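You operate a simulated robot arm through the tools that you are given. There is no shell and no other tool.

You are at the controls of a simulated robot arm. One attempt, no reset.

JOB
Test probe P5 in both jars and sort it by the readings.
Fine: GOOD rack only with air 0 to 3 and water 95 to 100, else FAULT rack; dial back to OFF.

The check looks at the end state, three seconds after you hand in, the way a careful person would. Anything else that was tipped, shoved, dropped, spilled or broken makes it a failure.

ROBOT AND FRAMES
A 6-joint arm with a fingered hand, fixed in place. Base frame: the origin is at the foot of the arm, x ahead of it, y to its left, z up; the work surface is at about z = 0.8. Units: m, rad, N and s.
With the tool pointing down near the work surface it reaches from about 0.18 to 0.88 m from the base axis. Its first joint turns from -2.897 to 2.897 rad. Payload 5 kg.
The TCP is the grasp point between the finger pads, 0.036 m short of the fingertips. In the tool frame z runs along the fingers and y along their closing line. Largest opening 0.12 m; the body of the gripper starts 0.042 m behind the TCP. The gripper is a hand of 4 fingers: y runs from the thumb to the fingers, the wrist lies at [-0.019, -0.123, -0.211] in the tool frame, and closing takes about 1.5 s.
Orientation is told as [roll, pitch, yaw] about the base's x, y, z axes, in that order, counted from this pose: with the fingers straight down and the wrist toward the robot, the tool's x, y and z point along [0, 1, 0], [1, 0, 0] and [0, 0, -1] of the base frame.

CONTROLS
- The arm moves only by the tool play_rows. Its argument "deltas" is a list of rows, each a list of 7 numbers: the shift along the tool's x, y, z in mm, then the turn, a rotation vector about the tool's x, y, z in rad, then the opening, from 0 (shut) to 1 (fully open). In form: [[dx, dy, dz, ax, ay, az, grip], ...]. A call has 1 to 20 rows; each row is the pose to reach, as a shift and turn from the pose commanded when the call began, along the tool's axes at that moment. A row lasts 0.2 s, in which the tool goes at most 0.05 m and 0.15 rad; a call with a longer step from one row to the next is refused whole, and so is a gripper value outside its range. A pose out of reach is approached as far as the arm can. The call stops where the force on the tool passes 40 N (or 10 N more than at its start, if that is more) or the arm is blocked; 0.2 s more then pass. Each finger travels about 0.045 m/s and halts on what it meets, pressing with about 26 N; the grip force reading is that of the motor and also rises with nothing between the fingers. The clock runs only during rows and for 0.2 s after the last one: add rows that repeat a pose to give the fingers time. The reply holds the time, the measured pose of the TCP, the force on the tool along the base axes, the opening and the grip force, in the units named above and with some noise, with the torque about the TCP (base axes, N m) and any sound that the robot's microphone picked up.
- Cameras (640 x 400 px; columns grow to the right, rows downward): "scene" is fixed at [0.2233, -0.5008, 1.3961]; the picture's right is [1.00, -0.04, 0.00], its down [-0.01, -0.30, -0.95] and it looks along [0.04, 0.95, -0.30] (base axes); focal length 366 px, centre (320, 200). "wrist" rides on the gripper at [0.073, -0.101, -0.142] in the tool frame; the picture's right is [-0.79, 0.29, -0.54], its down [-0.56, -0.70, 0.44] and it looks along [-0.25, 0.65, 0.71] (tool axes); focal length 280 px, centre (320, 200). There is no depth. A picture from a camera that has moved, and an enlarged one, comes with that camera's place and axes in the base frame and with its lens.
- grab_frame(camera): a new picture of that camera. It takes no simulated time.
- raise_lower(by): slides the trunk up (or, below 0, down) by that many m; the arm rides with it, the base frame stays. It gives what a move gives, with no picture.
- grasp_type(shape): the hand has 4 fingers and takes this shape, open, in about a second: jaw (thumb against the fingers, like two jaws); tri (thumb and two fingers); tip (a fingertip pinch); poke (one finger out to press); point (the index stretched); flat (the hand flat); cup (the hand cupped); fist (a fist). The gripper value then closes the fingers along that shape, each until it touches; the sizes above hold for jaw. It gives what a move gives, with no picture.
- enlarge(camera, box): a new picture of the part [left, top, right, bottom] of that camera's present view, enlarged. It takes no simulated time.
- close_job(): hands the job in; it is judged then, once.

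Places have to be worked out from the pictures, the camera data and where the tool is seen. Open the gripper and draw the arm clear of the work before you hand the job in, unless the task says otherwise.

The tools are called after ">>>" as name(argument=value, ...) on one line, values as JSON. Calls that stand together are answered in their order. play_rows: Moves the arm, as the interface text tells. Its arguments: {"type":"object","properties":{"deltas":{"type":"array"}},"required":["deltas"]} The other tools are called the same way: raise_lower (by) slides the trunk up or down; grasp_type (shape) gives the hand a shape; grab_frame (camera) takes a picture; enlarge (camera, box) takes an enlarged picture of a part of a camera's view; close_job () hands the job in.

At the start:

```text
time: 0.0
eef_pos: [0.2824, 0.6568, 1.1419]
orientation: [0.0, 0.001, 0.0]
wrist_force: [-0.7, -0.3, 0.7]
wrist_torque: [0.03, 0.0, 0.03]
finger_gap: 0.1195
finger_force: 0.1
shape: jaw
trunk travel left (down, up): [-0.675, 0.165]
```

scene: 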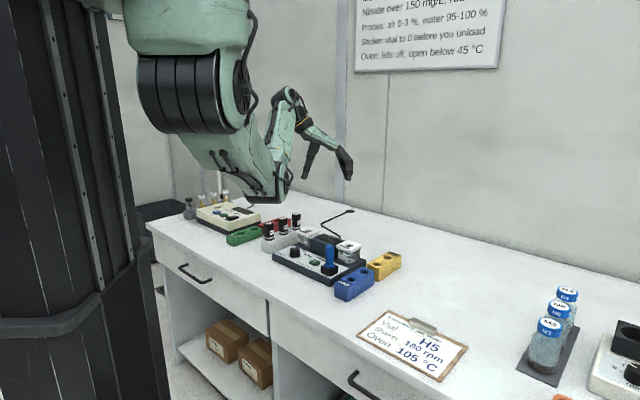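
wrist: 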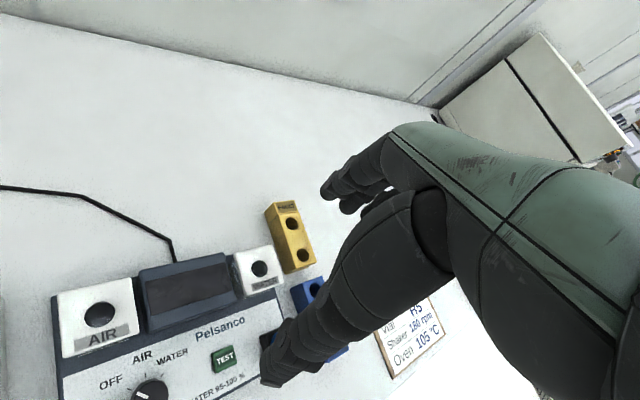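

I'll begin by looking closer at the tester and racks from both cameras.

>>> enlarge(camera="scene", box=[240, 200, 420, 312])

>>> enlarge(camera="scene", box=[170, 180, 330, 280])

>>> enlarge(camera="wrist", box=[40, 180, 360, 400])

>>> enlarge(camera="scene", box=[340, 0, 520, 80])

```text
3.56 times, centred on (330, 256) of scene
camera zoom: at [0.2233, -0.5008, 1.3961], right [1.0, -0.04, 0.0], down [-0.01, -0.3, -0.95], along [0.04, 0.95, -0.3], focal length 1303 px, centre (284, 1)
```

zoom: 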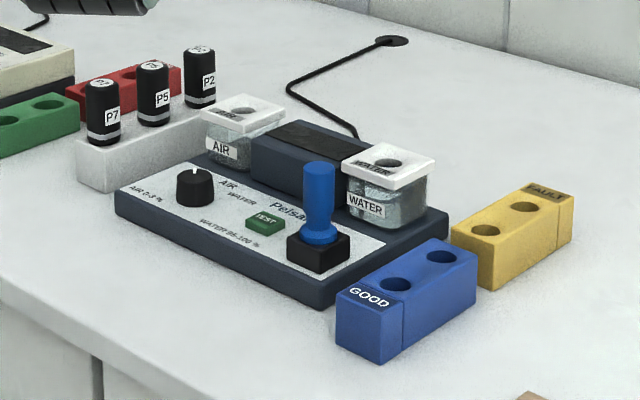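

```text
4.00 times, centred on (250, 230) of scene
camera zoom: at [0.2233, -0.5008, 1.3961], right [1.0, -0.04, 0.0], down [-0.01, -0.3, -0.95], along [0.04, 0.95, -0.3], focal length 1466 px, centre (600, 80)
```

zoom: 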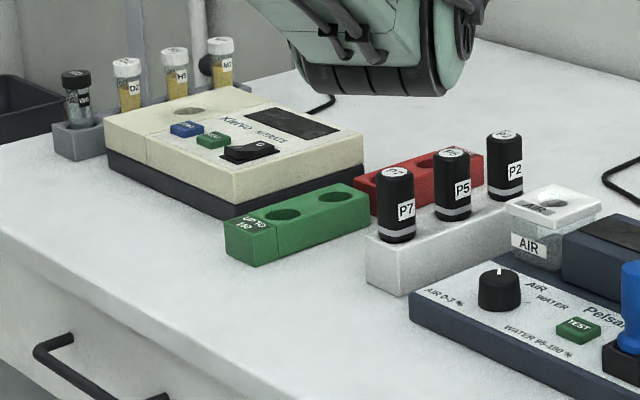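

```text
1.82 times, centred on (200, 290) of wrist
camera zoom: at [0.1815, 0.7292, 1.2849], right [0.29, -0.79, 0.54], down [-0.7, -0.56, -0.44], along [0.65, -0.25, -0.71], focal length 510 px, centre (538, 36)
```

zoom: 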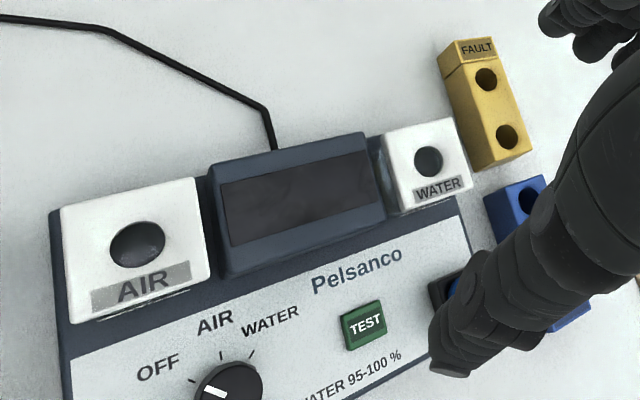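

```text
3.56 times, centred on (430, 40) of scene
camera zoom: at [0.2233, -0.5008, 1.3961], right [1.0, -0.04, 0.0], down [-0.01, -0.3, -0.95], along [0.04, 0.95, -0.3], focal length 1303 px, centre (-71, 769)
```

zoom: 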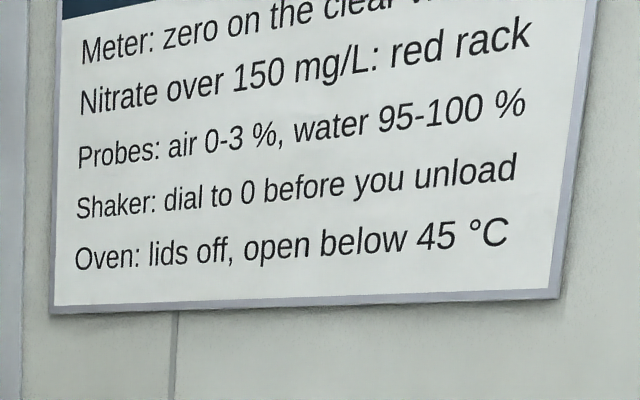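

The wall chart confirms the limits. The tester sits diagonally, with the AIR jar near (0.23, 0.77), the WATER jar near (0.37, 0.64) and the dial near (0.19, 0.63). P5 is the middle probe in the white rack, near (0.14, 0.81). I'll move the hand high and back and yaw it, so the wrist camera sees the tester from its front.

>>> play_rows(deltas=[[-15.7, -8.2, -5.8, 0, 0, -0.117, 1], [-31.4, -16.4, -11.6, 0, 0, -0.234, 1], [-47.1, -24.6, -17.4, 0, 0, -0.351, 1], [-62.8, -32.8, -23.2, 0, 0, -0.468, 1], [-78.5, -41, -29, 0, 0, -0.585, 1], [-94.2, -49.2, -34.8, 0, 0, -0.702, 1], [-109.9, -57.4, -40.6, 0, 0, -0.819, 1], [-125.6, -65.6, -46.4, 0, 0, -0.936, 1], [-141.3, -73.8, -52.2, 0, 0, -1.053, 1], [-157, -82, -58, 0, 0, -1.17, 1]])

>>> grab_frame(camera="wrist")

>>> grab_frame(camera="scene")

```text
time: 2.2
eef_pos: [0.2116, 0.5402, 1.137]
orientation: [0.0, -0.009, 1.172]
wrist_force: [0.1, -0.3, 1.2]
wrist_torque: [0.01, -0.03, -0.01]
finger_gap: 0.1196
finger_force: 0.0
shape: jaw
out of reach, approached as far as the arm can: row 2, 3, 4, 5, 6, 7, 8, 9, 10
trunk travel left (down, up): [-0.675, 0.165]
```

```text
taken
camera wrist: at [0.1056, 0.473, 1.279], right [0.84, -0.04, 0.54], down [0.25, -0.86, -0.45], along [0.49, 0.51, -0.71], focal length 280 px, centre (320, 200)
```

wrist: 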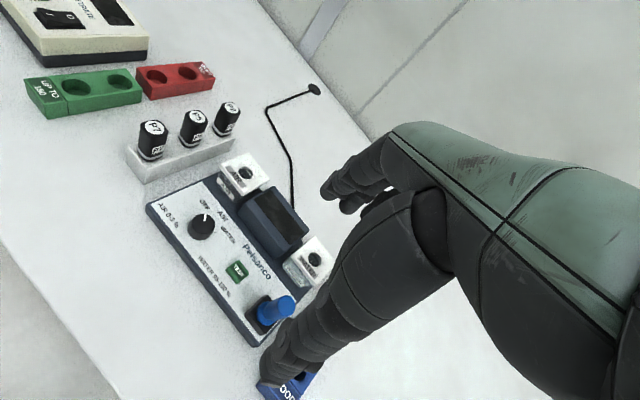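

```text
taken
```

scene: 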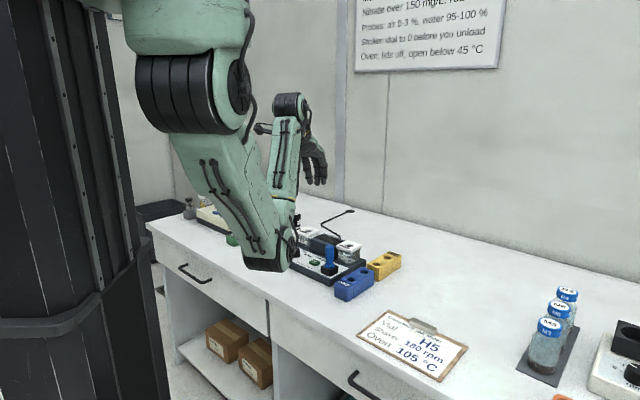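

The arm couldn't reach the extra height at this trunk setting, but the view is useful. I'll zoom in on the dial, the blue item and the probes.

>>> enlarge(camera="wrist", box=[130, 140, 340, 272])

>>> enlarge(camera="wrist", box=[170, 240, 340, 346])

>>> enlarge(camera="wrist", box=[110, 50, 270, 150])

>>> enlarge(camera="scene", box=[160, 80, 360, 205])

```text
3.03 times, centred on (235, 206) of wrist
camera zoom: at [0.1056, 0.473, 1.279], right [0.84, -0.04, 0.54], down [0.25, -0.86, -0.45], along [0.49, 0.51, -0.71], focal length 850 px, centre (578, 182)
```

zoom: 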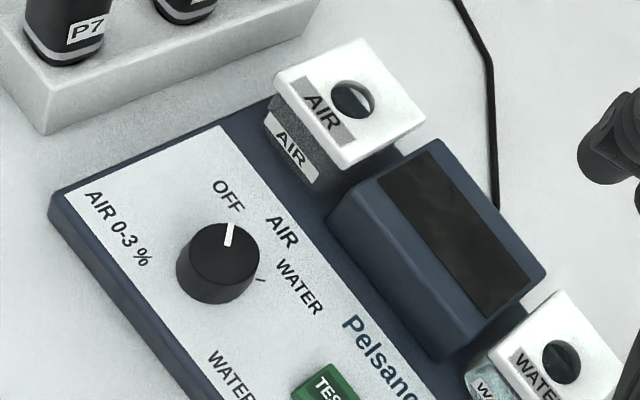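

```text
3.76 times, centred on (255, 293) of wrist
camera zoom: at [0.1056, 0.473, 1.279], right [0.84, -0.04, 0.54], down [0.25, -0.86, -0.45], along [0.49, 0.51, -0.71], focal length 1056 px, centre (565, -150)
```

zoom: 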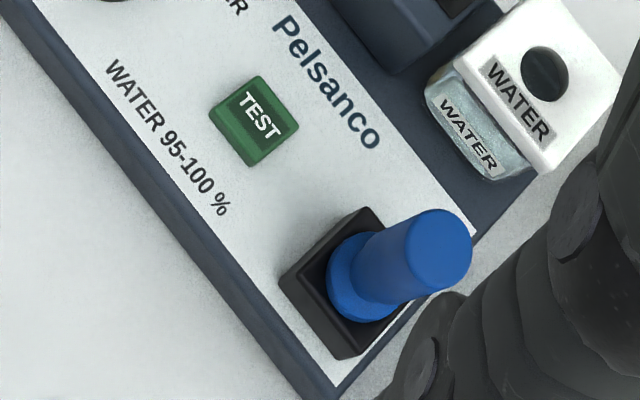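

```text
4.00 times, centred on (190, 100) of wrist
camera zoom: at [0.1056, 0.473, 1.279], right [0.84, -0.04, 0.54], down [0.25, -0.86, -0.45], along [0.49, 0.51, -0.71], focal length 1122 px, centre (840, 600)
```

zoom: 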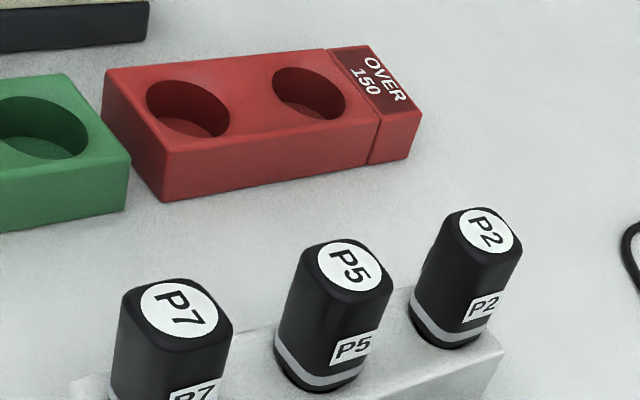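

```text
3.20 times, centred on (260, 142) of scene
camera zoom: at [0.2233, -0.5008, 1.3961], right [1.0, -0.04, 0.0], down [-0.01, -0.3, -0.95], along [0.04, 0.95, -0.3], focal length 1173 px, centre (512, 384)
```

zoom: 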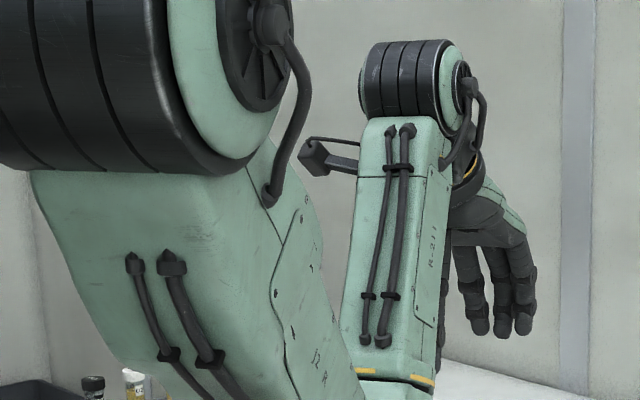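

The chart and tester are clear. Fitting the two wrist views gives AIR hole ≈ (0.225, 0.772, 0.878), WATER hole ≈ (0.364, 0.635), dial ≈ (0.173, 0.673), TEST ≈ (0.243, 0.608) and P5 ≈ (0.128, 0.826). I'll move high toward P5 and turn to yaw 135°, so the closing line is across the probe row, then check the commanded position.

>>> play_rows(deltas=[[16.7, 20.1, 6, 0, 0, -0.1184, 1], [33.3, 40.2, 12, 0, 0, -0.2368, 1], [50, 60.3, 18, 0, 0, -0.3552, 1], [66.7, 80.4, 24, 0, 0, -0.4736, 1], [83.4, 100.5, 30, 0, 0, -0.592, 1], [100, 120.5, 36, 0, 0, -0.7104, 1], [116.7, 140.6, 42, 0, 0, -0.8288, 1], [133.4, 160.7, 48, 0, 0, -0.9472, 1], [150, 180.8, 54, 0, 0, -1.0656, 1], [166.7, 200.9, 60, 0, 0, -1.184, 1]])

>>> grab_frame(camera="wrist")

>>> grab_frame(camera="scene")

```text
time: 4.4
eef_pos: [0.1378, 0.7884, 1.075]
orientation: [0.0, 0.004, 2.357]
wrist_force: [-1.1, -0.8, -6.8]
wrist_torque: [0.14, 0.04, -0.05]
finger_gap: 0.1198
finger_force: 0.1
shape: jaw
trunk travel left (down, up): [-0.675, 0.165]
```

```text
taken
camera wrist: at [0.158, 0.6656, 1.218], right [0.35, 0.76, 0.54], down [0.89, -0.1, -0.44], along [-0.28, 0.64, -0.72], focal length 280 px, centre (320, 200)
```

wrist: 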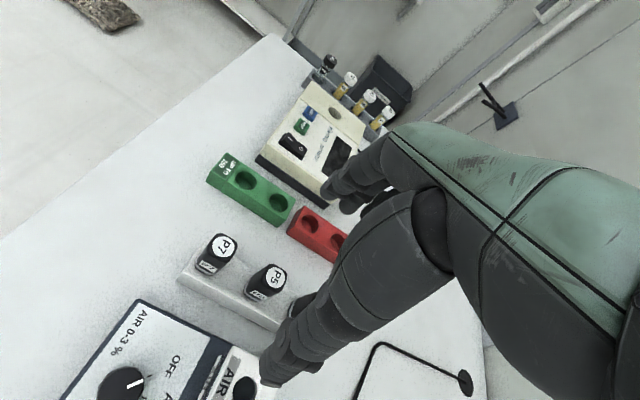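

```text
taken
```

scene: 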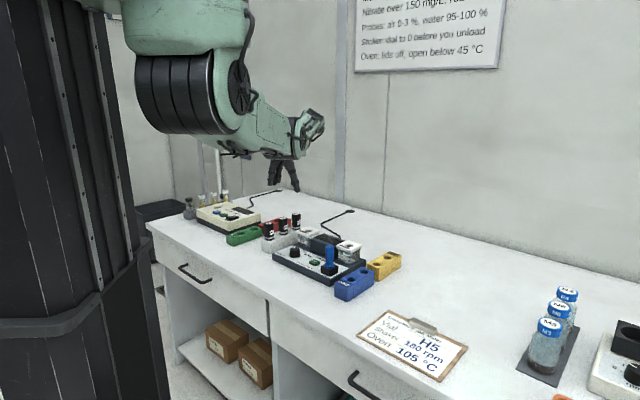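

The commanded pose follows the measured one, so I can move reliably. I'll zoom in on P5 from here to refine its position.

>>> enlarge(camera="wrist", box=[170, 210, 330, 310])

>>> enlarge(camera="wrist", box=[60, 290, 280, 400])

>>> enlarge(camera="scene", box=[220, 100, 360, 250])

```text
4.00 times, centred on (250, 260) of wrist
camera zoom: at [0.158, 0.6656, 1.218], right [0.35, 0.76, 0.54], down [0.89, -0.1, -0.44], along [-0.28, 0.64, -0.72], focal length 1122 px, centre (600, -40)
```

zoom: 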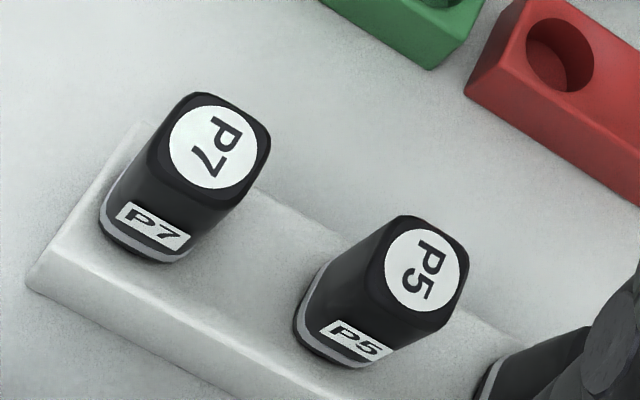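

```text
2.91 times, centred on (170, 345) of wrist
camera zoom: at [0.158, 0.6656, 1.218], right [0.35, 0.76, 0.54], down [0.89, -0.1, -0.44], along [-0.28, 0.64, -0.72], focal length 816 px, centre (756, -222)
```

zoom: 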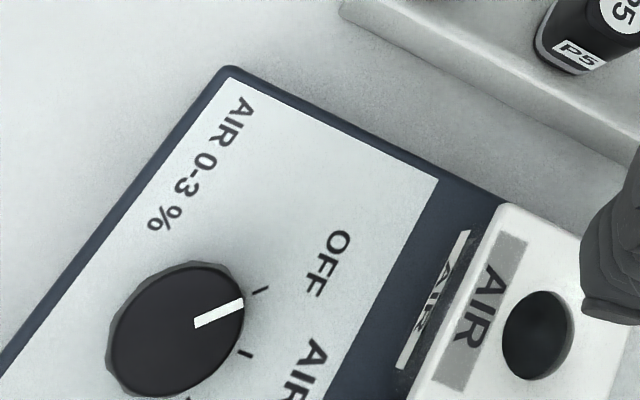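

```text
2.67 times, centred on (290, 175) of scene
camera zoom: at [0.2233, -0.5008, 1.3961], right [1.0, -0.04, 0.0], down [-0.01, -0.3, -0.95], along [0.04, 0.95, -0.3], focal length 977 px, centre (400, 267)
```

zoom: 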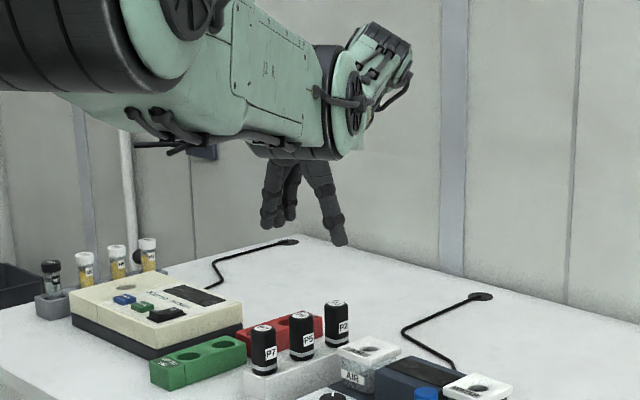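

Triangulating again puts P5's top at (0.1276, 0.831, 0.908). I'll move directly above it, with the fingertips still clear of the top, and narrow the opening a little.

>>> play_rows(deltas=[[-5.8, 9.3, 15, 0, 0, 0, 0.9], [-11.5, 18.7, 35, 0, 0, 0, 0.85], [-17.3, 28, 55, 0, 0, 0, 0.8], [-23, 37.3, 75, 0, 0, 0, 0.75], [-23, 37.3, 100, 0, 0, 0, 0.75], [-23, 37.3, 105, 0, 0, 0, 0.75]])

>>> enlarge(camera="scene", box=[220, 130, 380, 250])

>>> grab_frame(camera="wrist")

```text
time: 5.8
eef_pos: [0.1272, 0.7835, 0.9933]
orientation: [-0.001, 0.0, 2.355]
wrist_force: [0.3, 0.0, -0.5]
wrist_torque: [0.02, 0.06, 0.01]
finger_gap: 0.0903
finger_force: 0.2
shape: jaw
out of reach, approached as far as the arm can: row 1, 2, 3, 4, 5, 6
trunk travel left (down, up): [-0.675, 0.165]
```

```text
3.33 times, centred on (300, 190) of scene
camera zoom: at [0.2233, -0.5008, 1.3961], right [1.0, -0.04, 0.0], down [-0.01, -0.3, -0.95], along [0.04, 0.95, -0.3], focal length 1222 px, centre (387, 233)
```

zoom: 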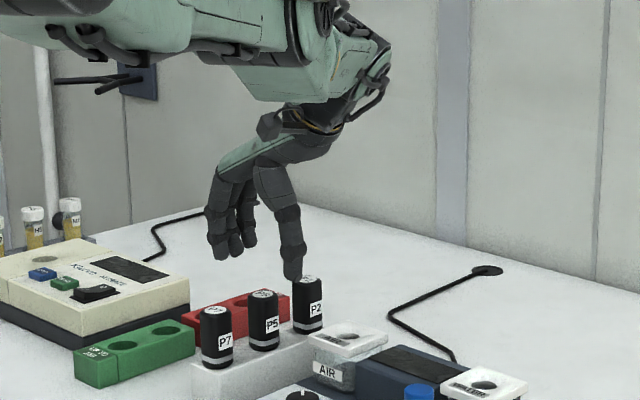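

```text
taken
camera wrist: at [0.1467, 0.6613, 1.1363], right [0.36, 0.76, 0.54], down [0.89, -0.1, -0.44], along [-0.28, 0.64, -0.71], focal length 280 px, centre (320, 200)
```

wrist: 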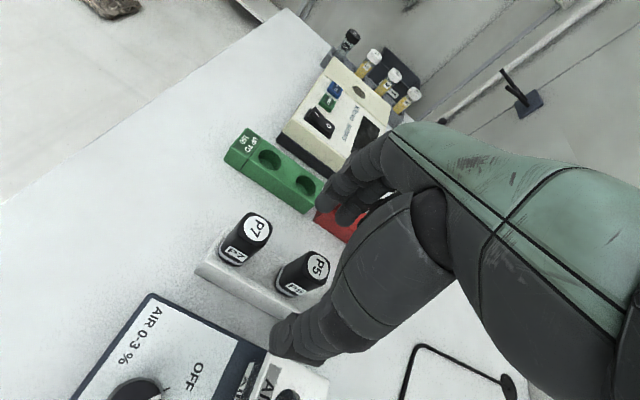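

The target is just past the arm's reach at this trunk height: the tool stopped at radius 0.79. The shoulder is well above the wrist, so lowering the trunk should gain horizontal reach. I'll lift the hand first so it stays clear, then lower the trunk.

>>> play_rows(deltas=[[0, 0, -25, 0, 0, 0, 0.75], [0, 0, -50, 0, 0, 0, 0.75], [0, 0, -75, 0, 0, 0, 0.75], [0, 0, -100, 0, 0, 0, 0.75], [0, 0, -120, 0, 0, 0, 0.75]])

>>> raise_lower(by=-0.1)

>>> grab_frame(camera="scene")

```text
time: 7.0
eef_pos: [0.1294, 0.8026, 1.1111]
orientation: [0.001, 0.002, 2.353]
wrist_force: [0.0, 0.1, -0.1]
wrist_torque: [0.03, -0.05, 0.0]
finger_gap: 0.0903
finger_force: 0.0
shape: jaw
out of reach, approached as far as the arm can: row 1, 2, 3, 4, 5
trunk travel left (down, up): [-0.675, 0.165]
```

```text
time: 8.3
eef_pos: [0.1295, 0.8022, 1.0104]
orientation: [0.0, 0.0, 2.355]
wrist_force: [0.0, 0.9, 0.5]
wrist_torque: [0.02, -0.01, 0.01]
finger_gap: 0.0905
finger_force: 0.1
shape: jaw
trunk travel left (down, up): [-0.575, 0.265]
```

```text
taken
```

scene: 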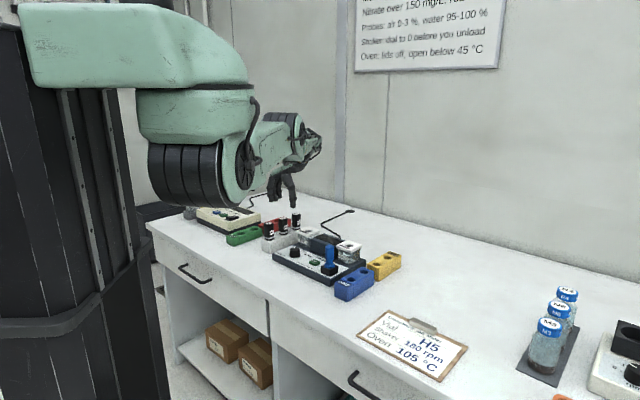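

With the trunk 0.1 m lower, the arm has more reach. I'll send a null move first to see what pose is actually commanded, then approach P5.

>>> play_rows(deltas=[[0, 0, 0, 0, 0, 0, 0.75], [0, 0, 0, 0, 0, 0, 0.75], [0, 0, 0, 0, 0, 0, 0.75]])

```text
time: 9.1
eef_pos: [0.129, 0.8027, 1.0114]
orientation: [0.002, 0.003, 2.353]
wrist_force: [0.1, 0.7, 0.8]
wrist_torque: [-0.02, 0.0, 0.0]
finger_gap: 0.0904
finger_force: 0.1
shape: jaw
trunk travel left (down, up): [-0.575, 0.265]
```

The commanded pose now equals the measured one. I'll step over P5 at z ≈ 0.98.

>>> play_rows(deltas=[[-6, 7, 5, 0, 0, 0, 0.75], [-12, 14, 10, 0, 0, 0, 0.75], [-19, 21, 15, 0, 0, 0, 0.75], [-19, 21, 25, 0, 0, 0, 0.75], [-19, 21, 30, 0, 0, 0, 0.75]])

>>> grab_frame(camera="wrist")

>>> enlarge(camera="scene", box=[230, 160, 350, 250])

```text
time: 10.3
eef_pos: [0.1272, 0.8011, 0.9842]
orientation: [0.001, 0.003, 2.354]
wrist_force: [0.3, 0.4, -0.4]
wrist_torque: [0.03, 0.0, 0.02]
finger_gap: 0.0904
finger_force: 0.0
shape: jaw
out of reach, approached as far as the arm can: row 1, 2, 3, 4, 5
trunk travel left (down, up): [-0.575, 0.265]
```

```text
taken
camera wrist: at [0.1475, 0.6796, 1.1266], right [0.36, 0.76, 0.54], down [0.89, -0.1, -0.44], along [-0.28, 0.64, -0.72], focal length 280 px, centre (320, 200)
```

wrist: 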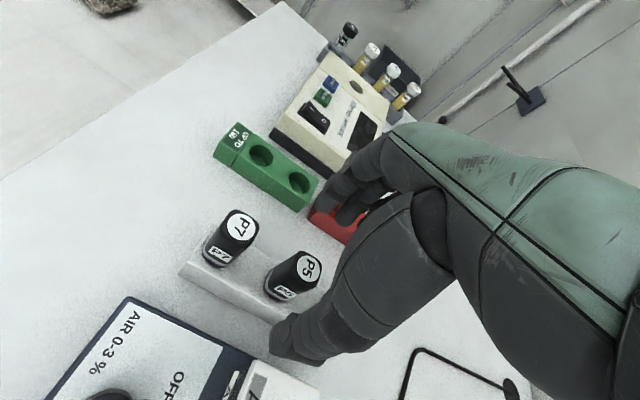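

```text
4.44 times, centred on (290, 205) of scene
camera zoom: at [0.2233, -0.5008, 1.3961], right [1.0, -0.04, 0.0], down [-0.01, -0.3, -0.95], along [0.04, 0.95, -0.3], focal length 1629 px, centre (453, 178)
```

zoom: 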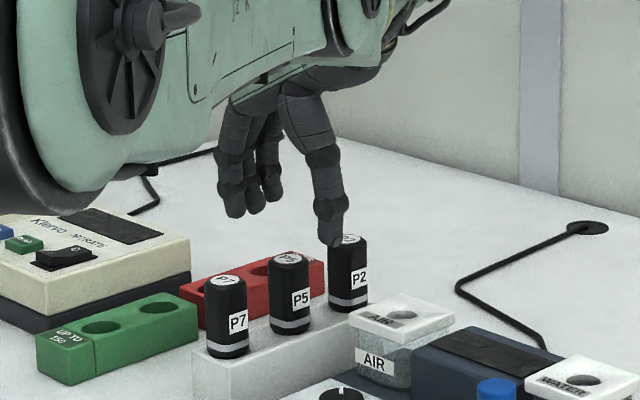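

The reach data fit a maximum wrist radius of about 0.767 m around a shoulder at z ≈ 1.386. At yaw 135° P5 is therefore out of reach at any trunk height. At yaw ≈ 112°, with the trunk about 0.2 m below its start height, it is reachable. I'll lift, turn to 112°, then lower the trunk another 0.1.

>>> play_rows(deltas=[[0, 0, -25, 0, 0, 0.08, 0.75], [0, 0, -50, 0, 0, 0.16, 0.75], [0, 0, -75, 0, 0, 0.24, 0.75], [0, 0, -100, 0, 0, 0.32, 0.75], [0, 0, -125, 0, 0, 0.4, 0.75]])

>>> raise_lower(by=-0.1)

>>> play_rows(deltas=[[0, 0, 0, 0, 0, 0, 0.75], [0, 0, 0, 0, 0, 0, 0.75]])

>>> grab_frame(camera="scene")

>>> grab_frame(camera="wrist")

```text
time: 11.5
eef_pos: [0.1353, 0.8428, 1.1034]
orientation: [0.002, 0.003, 1.975]
wrist_force: [-1.1, 0.4, 0.0]
wrist_torque: [-0.03, 0.01, -0.04]
finger_gap: 0.0903
finger_force: 0.0
shape: jaw
out of reach, approached as far as the arm can: row 1, 2, 3, 4, 5
trunk travel left (down, up): [-0.575, 0.265]
```

```text
time: 12.9
eef_pos: [0.1354, 0.844, 1.0039]
orientation: [0.001, 0.004, 1.976]
wrist_force: [0.1, 0.0, -0.3]
wrist_torque: [-0.01, 0.01, -0.02]
finger_gap: 0.0903
finger_force: 0.1
shape: jaw
trunk travel left (down, up): [-0.475, 0.365]
```

```text
time: 13.5
eef_pos: [0.1369, 0.8421, 1.0037]
orientation: [0.001, 0.003, 1.976]
wrist_force: [-0.5, -0.6, 0.6]
wrist_torque: [-0.02, 0.02, -0.01]
finger_gap: 0.0903
finger_force: 0.0
shape: jaw
trunk travel left (down, up): [-0.475, 0.365]
```

```text
taken
```

scene: 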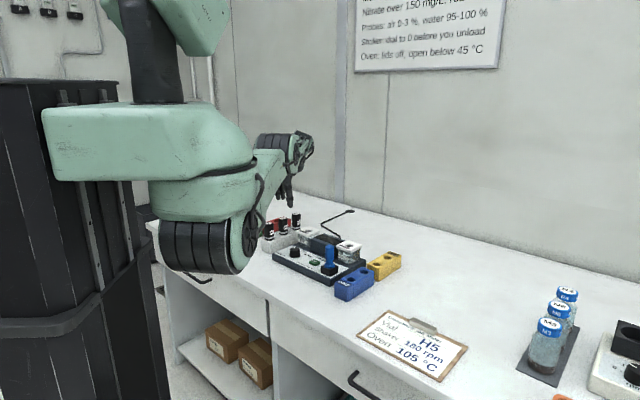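

```text
taken
camera wrist: at [0.1089, 0.7214, 1.1461], right [0.61, 0.58, 0.54], down [0.79, -0.42, -0.44], along [-0.03, 0.7, -0.72], focal length 280 px, centre (320, 200)
```

wrist: 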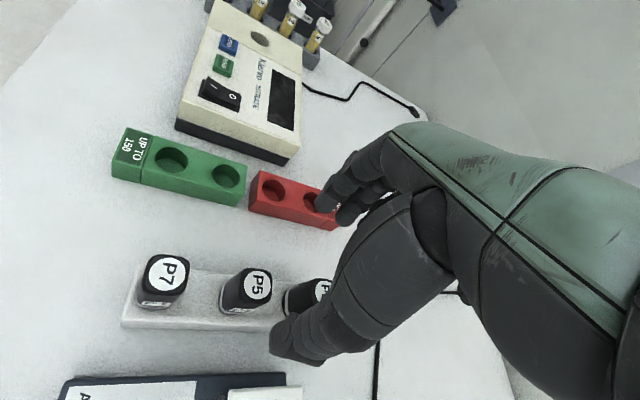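

P5 is now reachable, and this view again puts it at (0.127, 0.831). I'll centre over it and descend to just above its top.

>>> play_rows(deltas=[[6, -3, 5, 0, 0, 0, 0.75], [12.9, -6.5, 15, 0, 0, 0, 0.75], [12.9, -6.5, 30, 0, 0, 0, 0.75], [12.9, -6.5, 45, 0, 0, 0, 0.75], [12.9, -6.5, 52, 0, 0, 0, 0.75], [12.9, -6.5, 52, 0, 0, 0, 0.75]])

>>> grab_frame(camera="wrist")

>>> enlarge(camera="scene", box=[230, 180, 350, 260])

```text
time: 14.9
eef_pos: [0.1264, 0.8446, 0.9518]
orientation: [0.004, 0.005, 1.976]
wrist_force: [0.6, 0.4, -0.2]
wrist_torque: [-0.02, 0.03, -0.03]
finger_gap: 0.0903
finger_force: 0.1
shape: jaw
out of reach, approached as far as the arm can: row 1, 2, 3, 4, 5, 6
trunk travel left (down, up): [-0.475, 0.365]
```

```text
taken
camera wrist: at [0.1008, 0.722, 1.0941], right [0.61, 0.58, 0.54], down [0.79, -0.42, -0.44], along [-0.03, 0.7, -0.72], focal length 280 px, centre (320, 200)
```

wrist: 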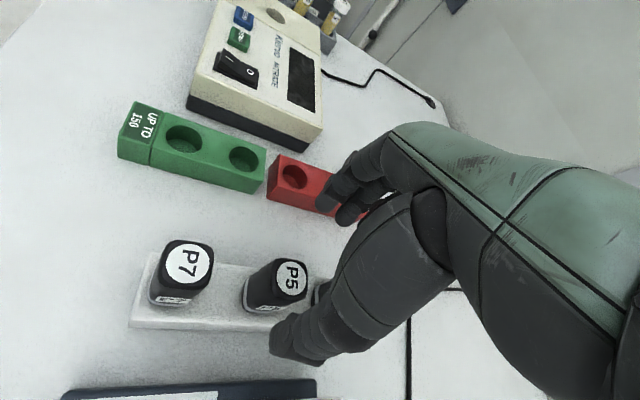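

```text
5.00 times, centred on (290, 220) of scene
camera zoom: at [0.2233, -0.5008, 1.3961], right [1.0, -0.04, 0.0], down [-0.01, -0.3, -0.95], along [0.04, 0.95, -0.3], focal length 1833 px, centre (470, 100)
```

zoom: 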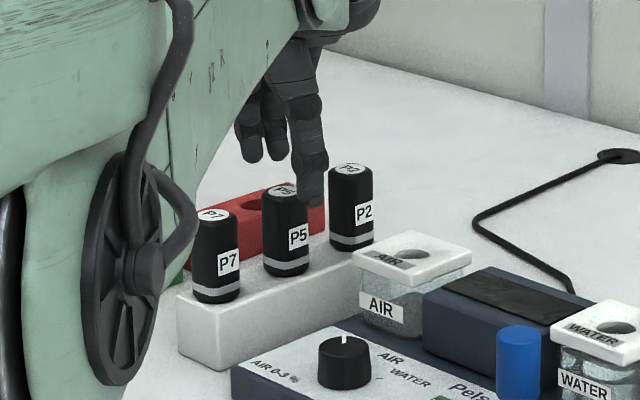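

The arm looks stuck fully stretched: all my flagged points lie on one sphere, and inward requests slide along it. I'll ask for a larger inward and upward move so the elbow bends, then approach again from the inside.

>>> play_rows(deltas=[[2, -10, -10, 0, 0, 0, 0.75], [4, -20, -20, 0, 0, 0, 0.75], [6, -30, -30, 0, 0, 0, 0.75], [8, -40, -40, 0, 0, 0, 0.75], [11, -50, -50, 0, 0, 0, 0.75], [13, -60, -50, 0, 0, 0, 0.75], [15, -70, -50, 0, 0, 0, 0.75], [17, -80, -50, 0, 0, 0, 0.75], [19, -90, -50, 0, 0, 0, 0.75], [21, -100, -50, 0, 0, 0, 0.75]])

```text
time: 17.1
eef_pos: [0.1542, 0.839, 1.0004]
orientation: [0.003, 0.006, 1.975]
wrist_force: [-0.5, -0.4, -0.4]
wrist_torque: [0.01, -0.01, -0.01]
finger_gap: 0.0903
finger_force: 0.1
shape: jaw
out of reach, approached as far as the arm can: row 1, 2, 3, 4, 5, 6, 7, 8, 9, 10
trunk travel left (down, up): [-0.475, 0.365]
```

It is still pinned at full stretch. I'll try a larger inward, upward motion in big row steps so the solver has to fold the elbow.

>>> play_rows(deltas=[[9, -40, -25, 0, 0, 0, 0.75], [18, -80, -50, 0, 0, 0, 0.75], [27, -120, -75, 0, 0, 0, 0.75], [36, -160, -100, 0, 0, 0, 0.75], [45, -200, -110, 0, 0, 0, 0.75], [54, -240, -120, 0, 0, 0, 0.75], [64, -277, -120, 0, 0, 0, 0.75], [64, -277, -120, 0, 0, 0, 0.75]])

>>> grab_frame(camera="scene")

```text
time: 18.9
eef_pos: [0.223, 0.7731, 1.2549]
orientation: [0.01, 0.009, 1.978]
wrist_force: [-0.6, 0.1, -1.1]
wrist_torque: [-0.12, 0.04, 0.04]
finger_gap: 0.0901
finger_force: 0.0
shape: jaw
out of reach, approached as far as the arm can: row 1, 2, 3, 4, 5, 6, 7, 8
trunk travel left (down, up): [-0.475, 0.365]
```

```text
taken
```

scene: 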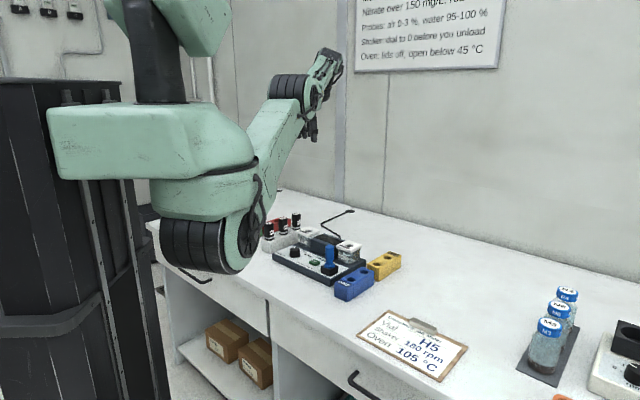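

The picture shows the arm dead straight, so the elbow is probably clamped on the wrong side of straight. A lift tangent to the sphere with a slight outward component should bend the elbow the natural way. After that I'll pull inward.

>>> play_rows(deltas=[[0, 0, -45, 0, 0, 0, 0.75], [0, 0, -90, 0, 0, 0, 0.75], [0, 0, -135, 0, 0, 0, 0.75], [25, -23, -165, 0, 0, 0, 0.75], [55, -52, -185, 0, 0, 0, 0.75], [85, -80, -185, 0, 0, 0, 0.75], [115, -109, -185, 0, 0, 0, 0.75], [145, -138, -185, 0, 0, 0, 0.75], [175, -166, -185, 0, 0, 0, 0.75], [205, -194, -185, 0, 0, 0, 0.75]])

>>> grab_frame(camera="scene")

```text
time: 21.1
eef_pos: [0.1491, 0.6308, 1.4929]
orientation: [0.005, 0.002, 1.977]
wrist_force: [0.4, 0.7, 1.1]
wrist_torque: [0.02, -0.04, 0.02]
finger_gap: 0.0904
finger_force: 0.0
shape: jaw
out of reach, approached as far as the arm can: row 1, 2, 3, 4, 5, 7, 8, 9, 10
trunk travel left (down, up): [-0.475, 0.365]
```

```text
taken
```

scene: 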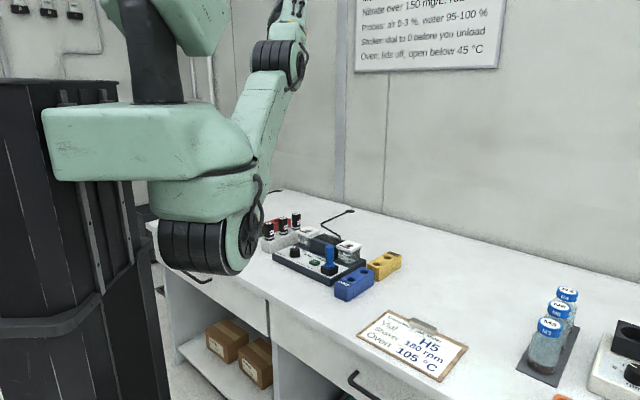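

The arm is still straight (the ribbed elbow joint lies on the shoulder–wrist line), so upward motion doesn't release it. I'll try the other direction: large straight-down steps, which ask for both tangential and inward motion, staying well above the bench.

>>> play_rows(deltas=[[0, 0, 48, 0, 0, 0, 0.75], [0, 0, 96, 0, 0, 0, 0.75], [0, 0, 144, 0, 0, 0, 0.75], [0, 0, 192, 0, 0, 0, 0.75], [0, 0, 240, 0, 0, 0, 0.75], [0, 0, 288, 0, 0, 0, 0.75], [0, 0, 336, 0, 0, 0, 0.75], [0, 0, 380, 0, 0, 0, 0.75], [0, 0, 380, 0, 0, 0, 0.75]])

>>> grab_frame(camera="scene")

```text
time: 23.1
eef_pos: [0.1533, 0.6763, 1.0925]
orientation: [0.001, 0.002, 1.976]
wrist_force: [0.4, -0.3, 0.4]
wrist_torque: [0.0, -0.01, -0.01]
finger_gap: 0.0901
finger_force: 0.2
shape: jaw
out of reach, approached as far as the arm can: row 1, 2, 3, 4, 5, 6, 7, 8, 9
trunk travel left (down, up): [-0.475, 0.365]
```

```text
taken
```

scene: 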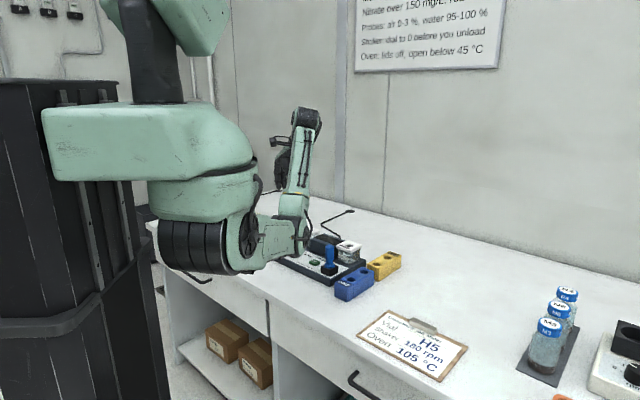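

The elbow has folded again. I'll do a null move to confirm the commanded pose, then zoom in on the fingers to see how wide the finger bundle is.

>>> play_rows(deltas=[[0, 0, 0, 0, 0, 0, 0.75], [0, 0, 0, 0, 0, 0, 0.75]])

>>> enlarge(camera="wrist", box=[250, 110, 450, 370])

>>> grab_frame(camera="wrist")

```text
time: 23.7
eef_pos: [0.1519, 0.6769, 1.0931]
orientation: [0.002, 0.001, 1.975]
wrist_force: [-1.3, 0.0, 0.1]
wrist_torque: [-0.01, -0.01, 0.03]
finger_gap: 0.0898
finger_force: 0.0
shape: jaw
trunk travel left (down, up): [-0.475, 0.365]
```

```text
1.54 times, centred on (350, 240) of wrist
camera zoom: at [0.1261, 0.5555, 1.2348], right [0.61, 0.58, 0.54], down [0.79, -0.42, -0.44], along [-0.03, 0.7, -0.72], focal length 431 px, centre (274, 138)
```

zoom: 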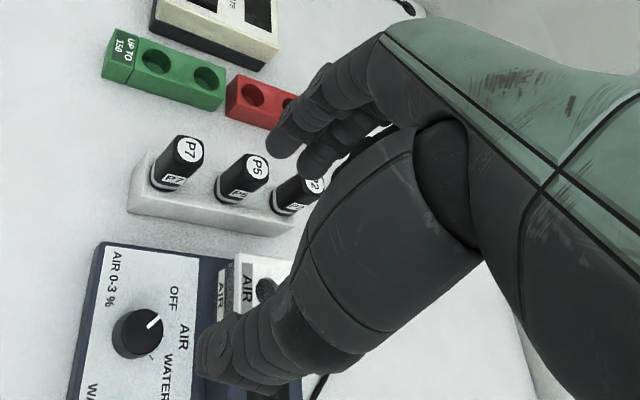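

```text
taken
camera wrist: at [0.1261, 0.5555, 1.2348], right [0.61, 0.58, 0.54], down [0.79, -0.42, -0.44], along [-0.03, 0.7, -0.72], focal length 280 px, centre (320, 200)
```

wrist: 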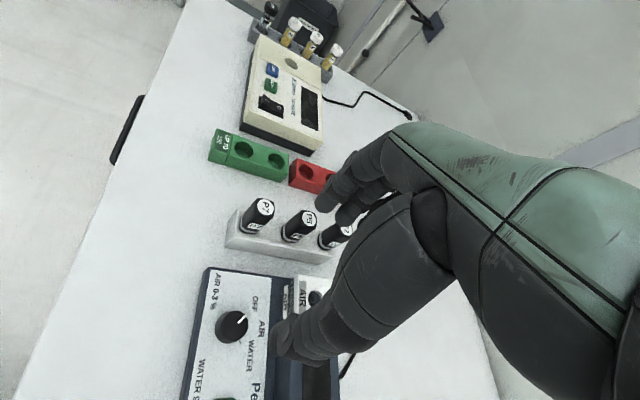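

The commanded pose is sane again. I'll approach P5 from inside the reach limit at yaw 110°, staying high until I'm over it.

>>> play_rows(deltas=[[-4.8, 18.9, 10, 0, 0, 0.007, 0.75], [-9.6, 37.8, 20, 0, 0, 0.014, 0.75], [-14.4, 56.7, 30, 0, 0, 0.021, 0.75], [-19.2, 75.6, 40, 0, 0, 0.028, 0.75], [-23.9, 94.6, 50, 0, 0, 0.035, 0.75], [-28.7, 113.5, 60, 0, 0, 0.042, 0.75], [-33.5, 132.4, 75, 0, 0, 0.048, 0.75], [-38.3, 151.3, 90, 0, 0, 0.055, 0.75], [-38.3, 151.3, 110, 0, 0, 0.055, 0.75], [-38.3, 151.3, 130, 0, 0, 0.055, 0.75], [-38.3, 151.3, 130, 0, 0, 0.055, 0.75]])

>>> grab_frame(camera="wrist")

>>> enlarge(camera="scene", box=[230, 180, 350, 260])

```text
time: 26.1
eef_pos: [0.1304, 0.831, 0.9597]
orientation: [0.001, 0.002, 1.922]
wrist_force: [0.7, -0.7, 0.4]
wrist_torque: [0.02, 0.02, 0.02]
finger_gap: 0.09
finger_force: 0.0
shape: jaw
trunk travel left (down, up): [-0.475, 0.365]
```

```text
taken
camera wrist: at [0.0962, 0.7115, 1.1028], right [0.64, 0.54, 0.54], down [0.77, -0.47, -0.44], along [0.01, 0.7, -0.72], focal length 280 px, centre (320, 200)
```

wrist: 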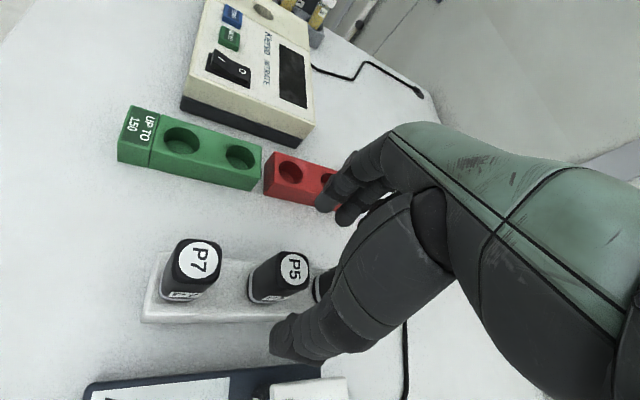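

```text
5.00 times, centred on (290, 220) of scene
camera zoom: at [0.2233, -0.5008, 1.3961], right [1.0, -0.04, 0.0], down [-0.01, -0.3, -0.95], along [0.04, 0.95, -0.3], focal length 1833 px, centre (470, 100)
```

zoom: 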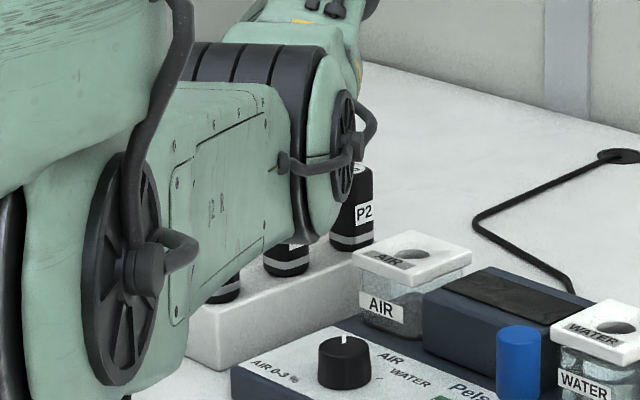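

The arm reached the spot with no flag, and P5's top appears where it should under the TCP (error about 2 mm). I'll descend around it.

>>> play_rows(deltas=[[2, 0, 12, 0, 0, 0, 0.75], [2, 0, 24, 0, 0, 0, 0.75], [2, 0, 36, 0, 0, 0, 0.75], [2, 0, 48, 0, 0, 0, 0.75], [2, 0, 58, 0, 0, 0, 0.75], [2, 0, 66, 0, 0, 0, 0.75], [2, 0, 66, 0, 0, 0, 0.75]])

>>> grab_frame(camera="wrist")

```text
time: 27.7
eef_pos: [0.1275, 0.8314, 0.8947]
orientation: [0.001, 0.004, 1.921]
wrist_force: [0.5, 0.0, -0.4]
wrist_torque: [-0.02, -0.02, 0.01]
finger_gap: 0.09
finger_force: 0.1
shape: jaw
trunk travel left (down, up): [-0.475, 0.365]
```

```text
taken
camera wrist: at [0.0942, 0.7108, 1.0368], right [0.64, 0.54, 0.54], down [0.77, -0.47, -0.44], along [0.01, 0.7, -0.72], focal length 280 px, centre (320, 200)
```

wrist: 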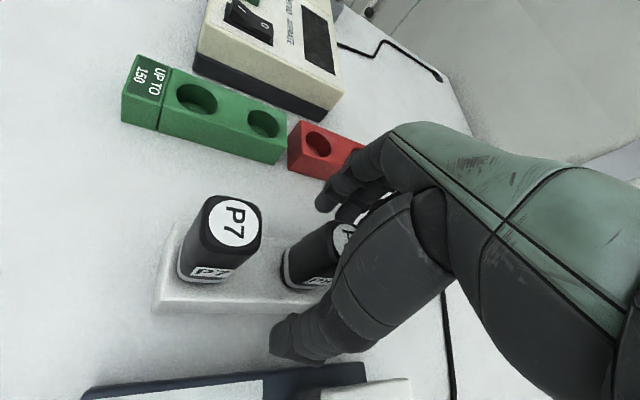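

P5 is between the thumb and fingers with no contact forces. I'll close gently on it.

>>> play_rows(deltas=[[0, 0, 0, 0, 0, 0, 0.6], [0, 0, 0, 0, 0, 0, 0.45], [0, 0, 0, 0, 0, 0, 0.3], [0, 0, 0, 0, 0, 0, 0.15], [0, 0, 0, 0, 0, 0, 0.1], [0, 0, 0, 0, 0, 0, 0.1], [0, 0, 0, 0, 0, 0, 0.1], [0, 0, 0, 0, 0, 0, 0.1]])

>>> grab_frame(camera="wrist")

```text
time: 29.5
eef_pos: [0.1267, 0.83, 0.8937]
orientation: [0.002, 0.003, 1.919]
wrist_force: [1.8, -2.3, 2.3]
wrist_torque: [-0.09, -0.04, 0.03]
finger_gap: 0.024
finger_force: 25.8
shape: jaw
trunk travel left (down, up): [-0.475, 0.365]
```

```text
taken
camera wrist: at [0.0946, 0.7103, 1.0373], right [0.64, 0.54, 0.54], down [0.77, -0.47, -0.44], along [0.01, 0.7, -0.72], focal length 280 px, centre (320, 200)
```

wrist: 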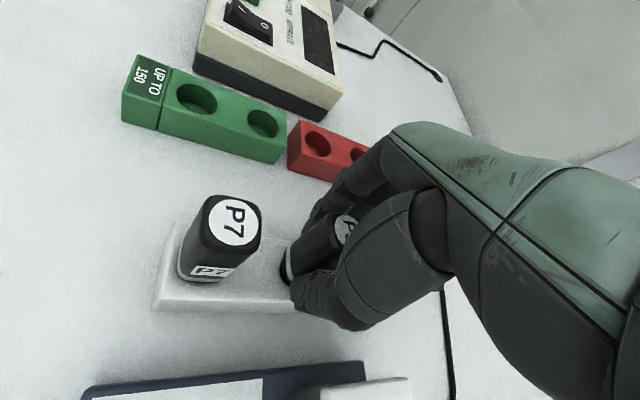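

Grip confirmed: gap 24 mm at about 26 N. I'll lift straight up.

>>> play_rows(deltas=[[0, 0, -8, 0, 0, 0, 0.1], [0, 0, -18, 0, 0, 0, 0.1], [0, 0, -30, 0, 0, 0, 0.1], [0, 0, -45, 0, 0, 0, 0.1], [0, 0, -60, 0, 0, 0, 0.1], [0, 0, -75, 0, 0, 0, 0.1], [0, 0, -90, 0, 0, 0, 0.1], [0, 0, -105, 0, 0, 0, 0.1], [0, 0, -120, 0, 0, 0, 0.1]])

>>> grab_frame(camera="wrist")

>>> enlarge(camera="scene", box=[230, 140, 390, 260])

```text
time: 31.5
eef_pos: [0.1288, 0.8302, 1.0142]
orientation: [0.001, 0.003, 1.921]
wrist_force: [-0.2, 0.4, -0.4]
wrist_torque: [0.03, -0.01, -0.01]
finger_gap: 0.0234
finger_force: 26.0
shape: jaw
trunk travel left (down, up): [-0.475, 0.365]
```

```text
taken
camera wrist: at [0.0944, 0.7104, 1.1572], right [0.64, 0.54, 0.54], down [0.77, -0.47, -0.44], along [0.01, 0.7, -0.72], focal length 280 px, centre (320, 200)
```

wrist: 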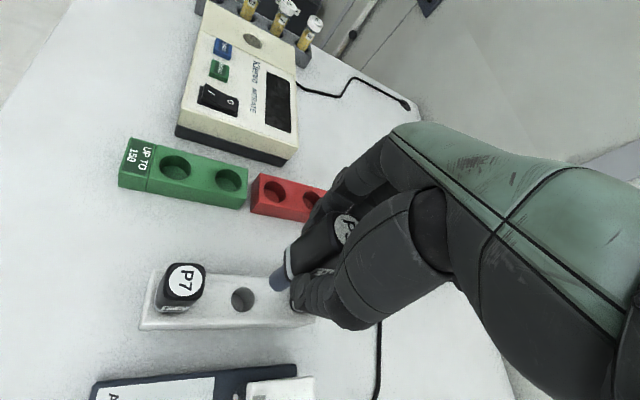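

```text
3.33 times, centred on (310, 200) of scene
camera zoom: at [0.2233, -0.5008, 1.3961], right [1.0, -0.04, 0.0], down [-0.01, -0.3, -0.95], along [0.04, 0.95, -0.3], focal length 1222 px, centre (353, 200)
```

zoom: 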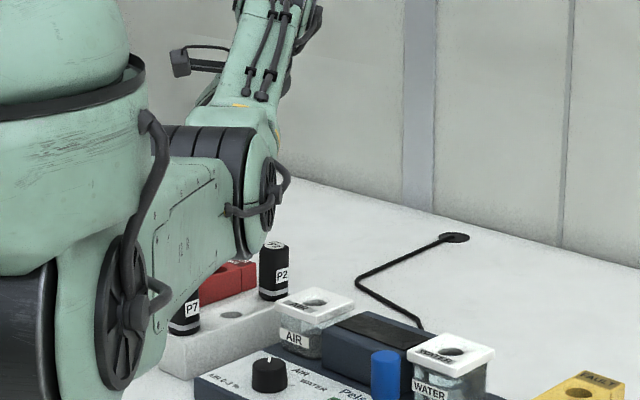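

P5 is out of the rack and held. I'll zoom in on the shaft to judge its tip and how upright it is.

>>> enlarge(camera="wrist", box=[220, 190, 380, 320])

```text
3.08 times, centred on (300, 255) of wrist
camera zoom: at [0.0944, 0.7104, 1.1572], right [0.64, 0.54, 0.54], down [0.77, -0.47, -0.44], along [0.01, 0.7, -0.72], focal length 863 px, centre (382, 31)
```

zoom: 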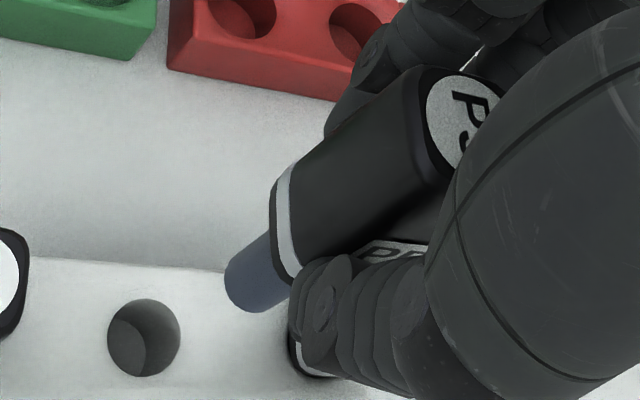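

The shaft looks slightly tilted, so I'll take a tighter zoom to quantify it.

>>> enlarge(camera="wrist", box=[260, 190, 350, 300])

>>> enlarge(camera="wrist", box=[260, 235, 324, 275])

```text
3.64 times, centred on (305, 245) of wrist
camera zoom: at [0.0944, 0.7104, 1.1572], right [0.64, 0.54, 0.54], down [0.77, -0.47, -0.44], along [0.01, 0.7, -0.72], focal length 1020 px, centre (374, 36)
```

zoom: 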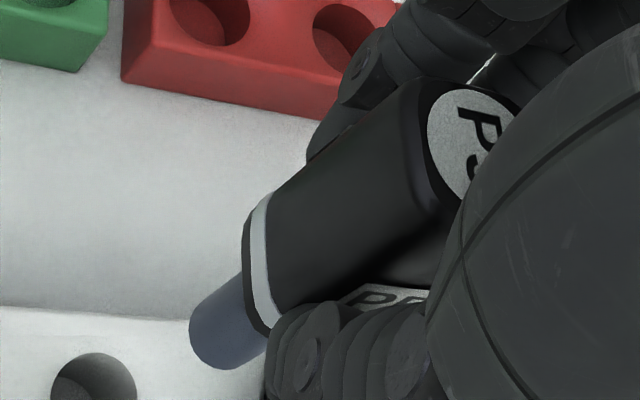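

```text
10.00 times, centred on (292, 255) of wrist
camera zoom: at [0.0944, 0.7104, 1.1572], right [0.64, 0.54, 0.54], down [0.77, -0.47, -0.44], along [0.01, 0.7, -0.72], focal length 2804 px, centre (600, -350)
```

zoom: 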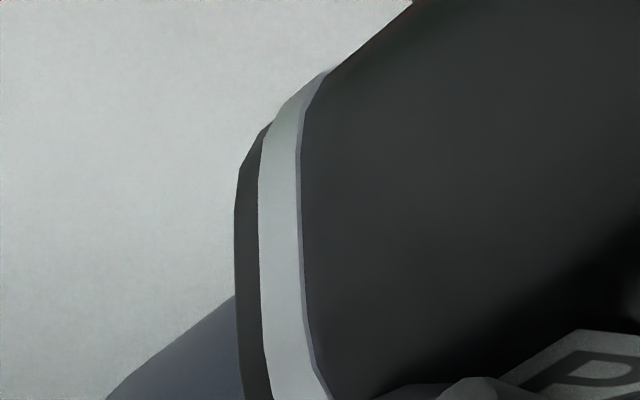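

P5 appears to be leaning about 5–9° in the grip, with the tip toward the thumb. The hole is about 26 mm for a 16 mm shaft, so there is room, but I'll move over the AIR jar and check the lean with the scene camera before correcting it.

>>> play_rows(deltas=[[-10, -12.5, 0, 0, 0, 0, 0.1], [-20, -25, 0, 0, 0, 0, 0.1], [-30, -37.5, 0, 0, 0, 0, 0.1], [-40, -50, 0, 0, 0, 0, 0.1], [-50, -62.5, 0, 0, 0, 0, 0.1], [-60, -75, 0, 0, 0, 0, 0.1], [-70.4, -87.7, 0, 0, 0, 0, 0.1], [-70.4, -87.7, 0, 0, 0, 0, 0.1]])

>>> grab_frame(camera="wrist")

>>> enlarge(camera="scene", box=[230, 140, 390, 260])

```text
time: 33.3
eef_pos: [0.2233, 0.7718, 1.0136]
orientation: [0.002, 0.004, 1.921]
wrist_force: [-0.4, -0.4, 0.4]
wrist_torque: [-0.01, -0.04, -0.02]
finger_gap: 0.0238
finger_force: 26.0
shape: jaw
trunk travel left (down, up): [-0.475, 0.365]
```

```text
taken
camera wrist: at [0.1906, 0.6519, 1.1569], right [0.64, 0.54, 0.54], down [0.77, -0.47, -0.44], along [0.01, 0.7, -0.72], focal length 280 px, centre (320, 200)
```

wrist: 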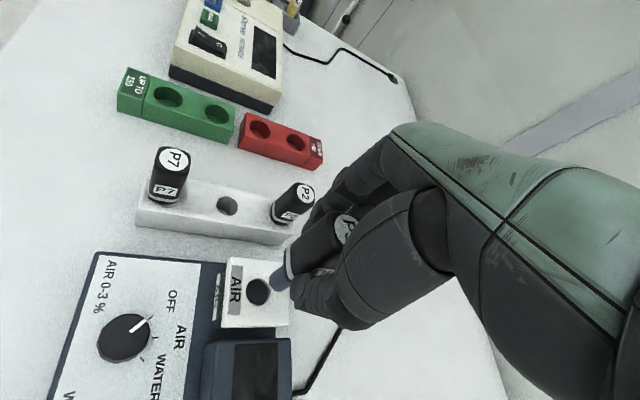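

```text
3.33 times, centred on (310, 200) of scene
camera zoom: at [0.2233, -0.5008, 1.3961], right [1.0, -0.04, 0.0], down [-0.01, -0.3, -0.95], along [0.04, 0.95, -0.3], focal length 1222 px, centre (353, 200)
```

zoom: 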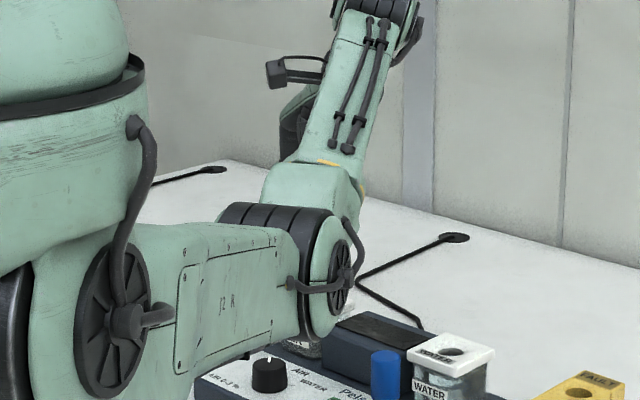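

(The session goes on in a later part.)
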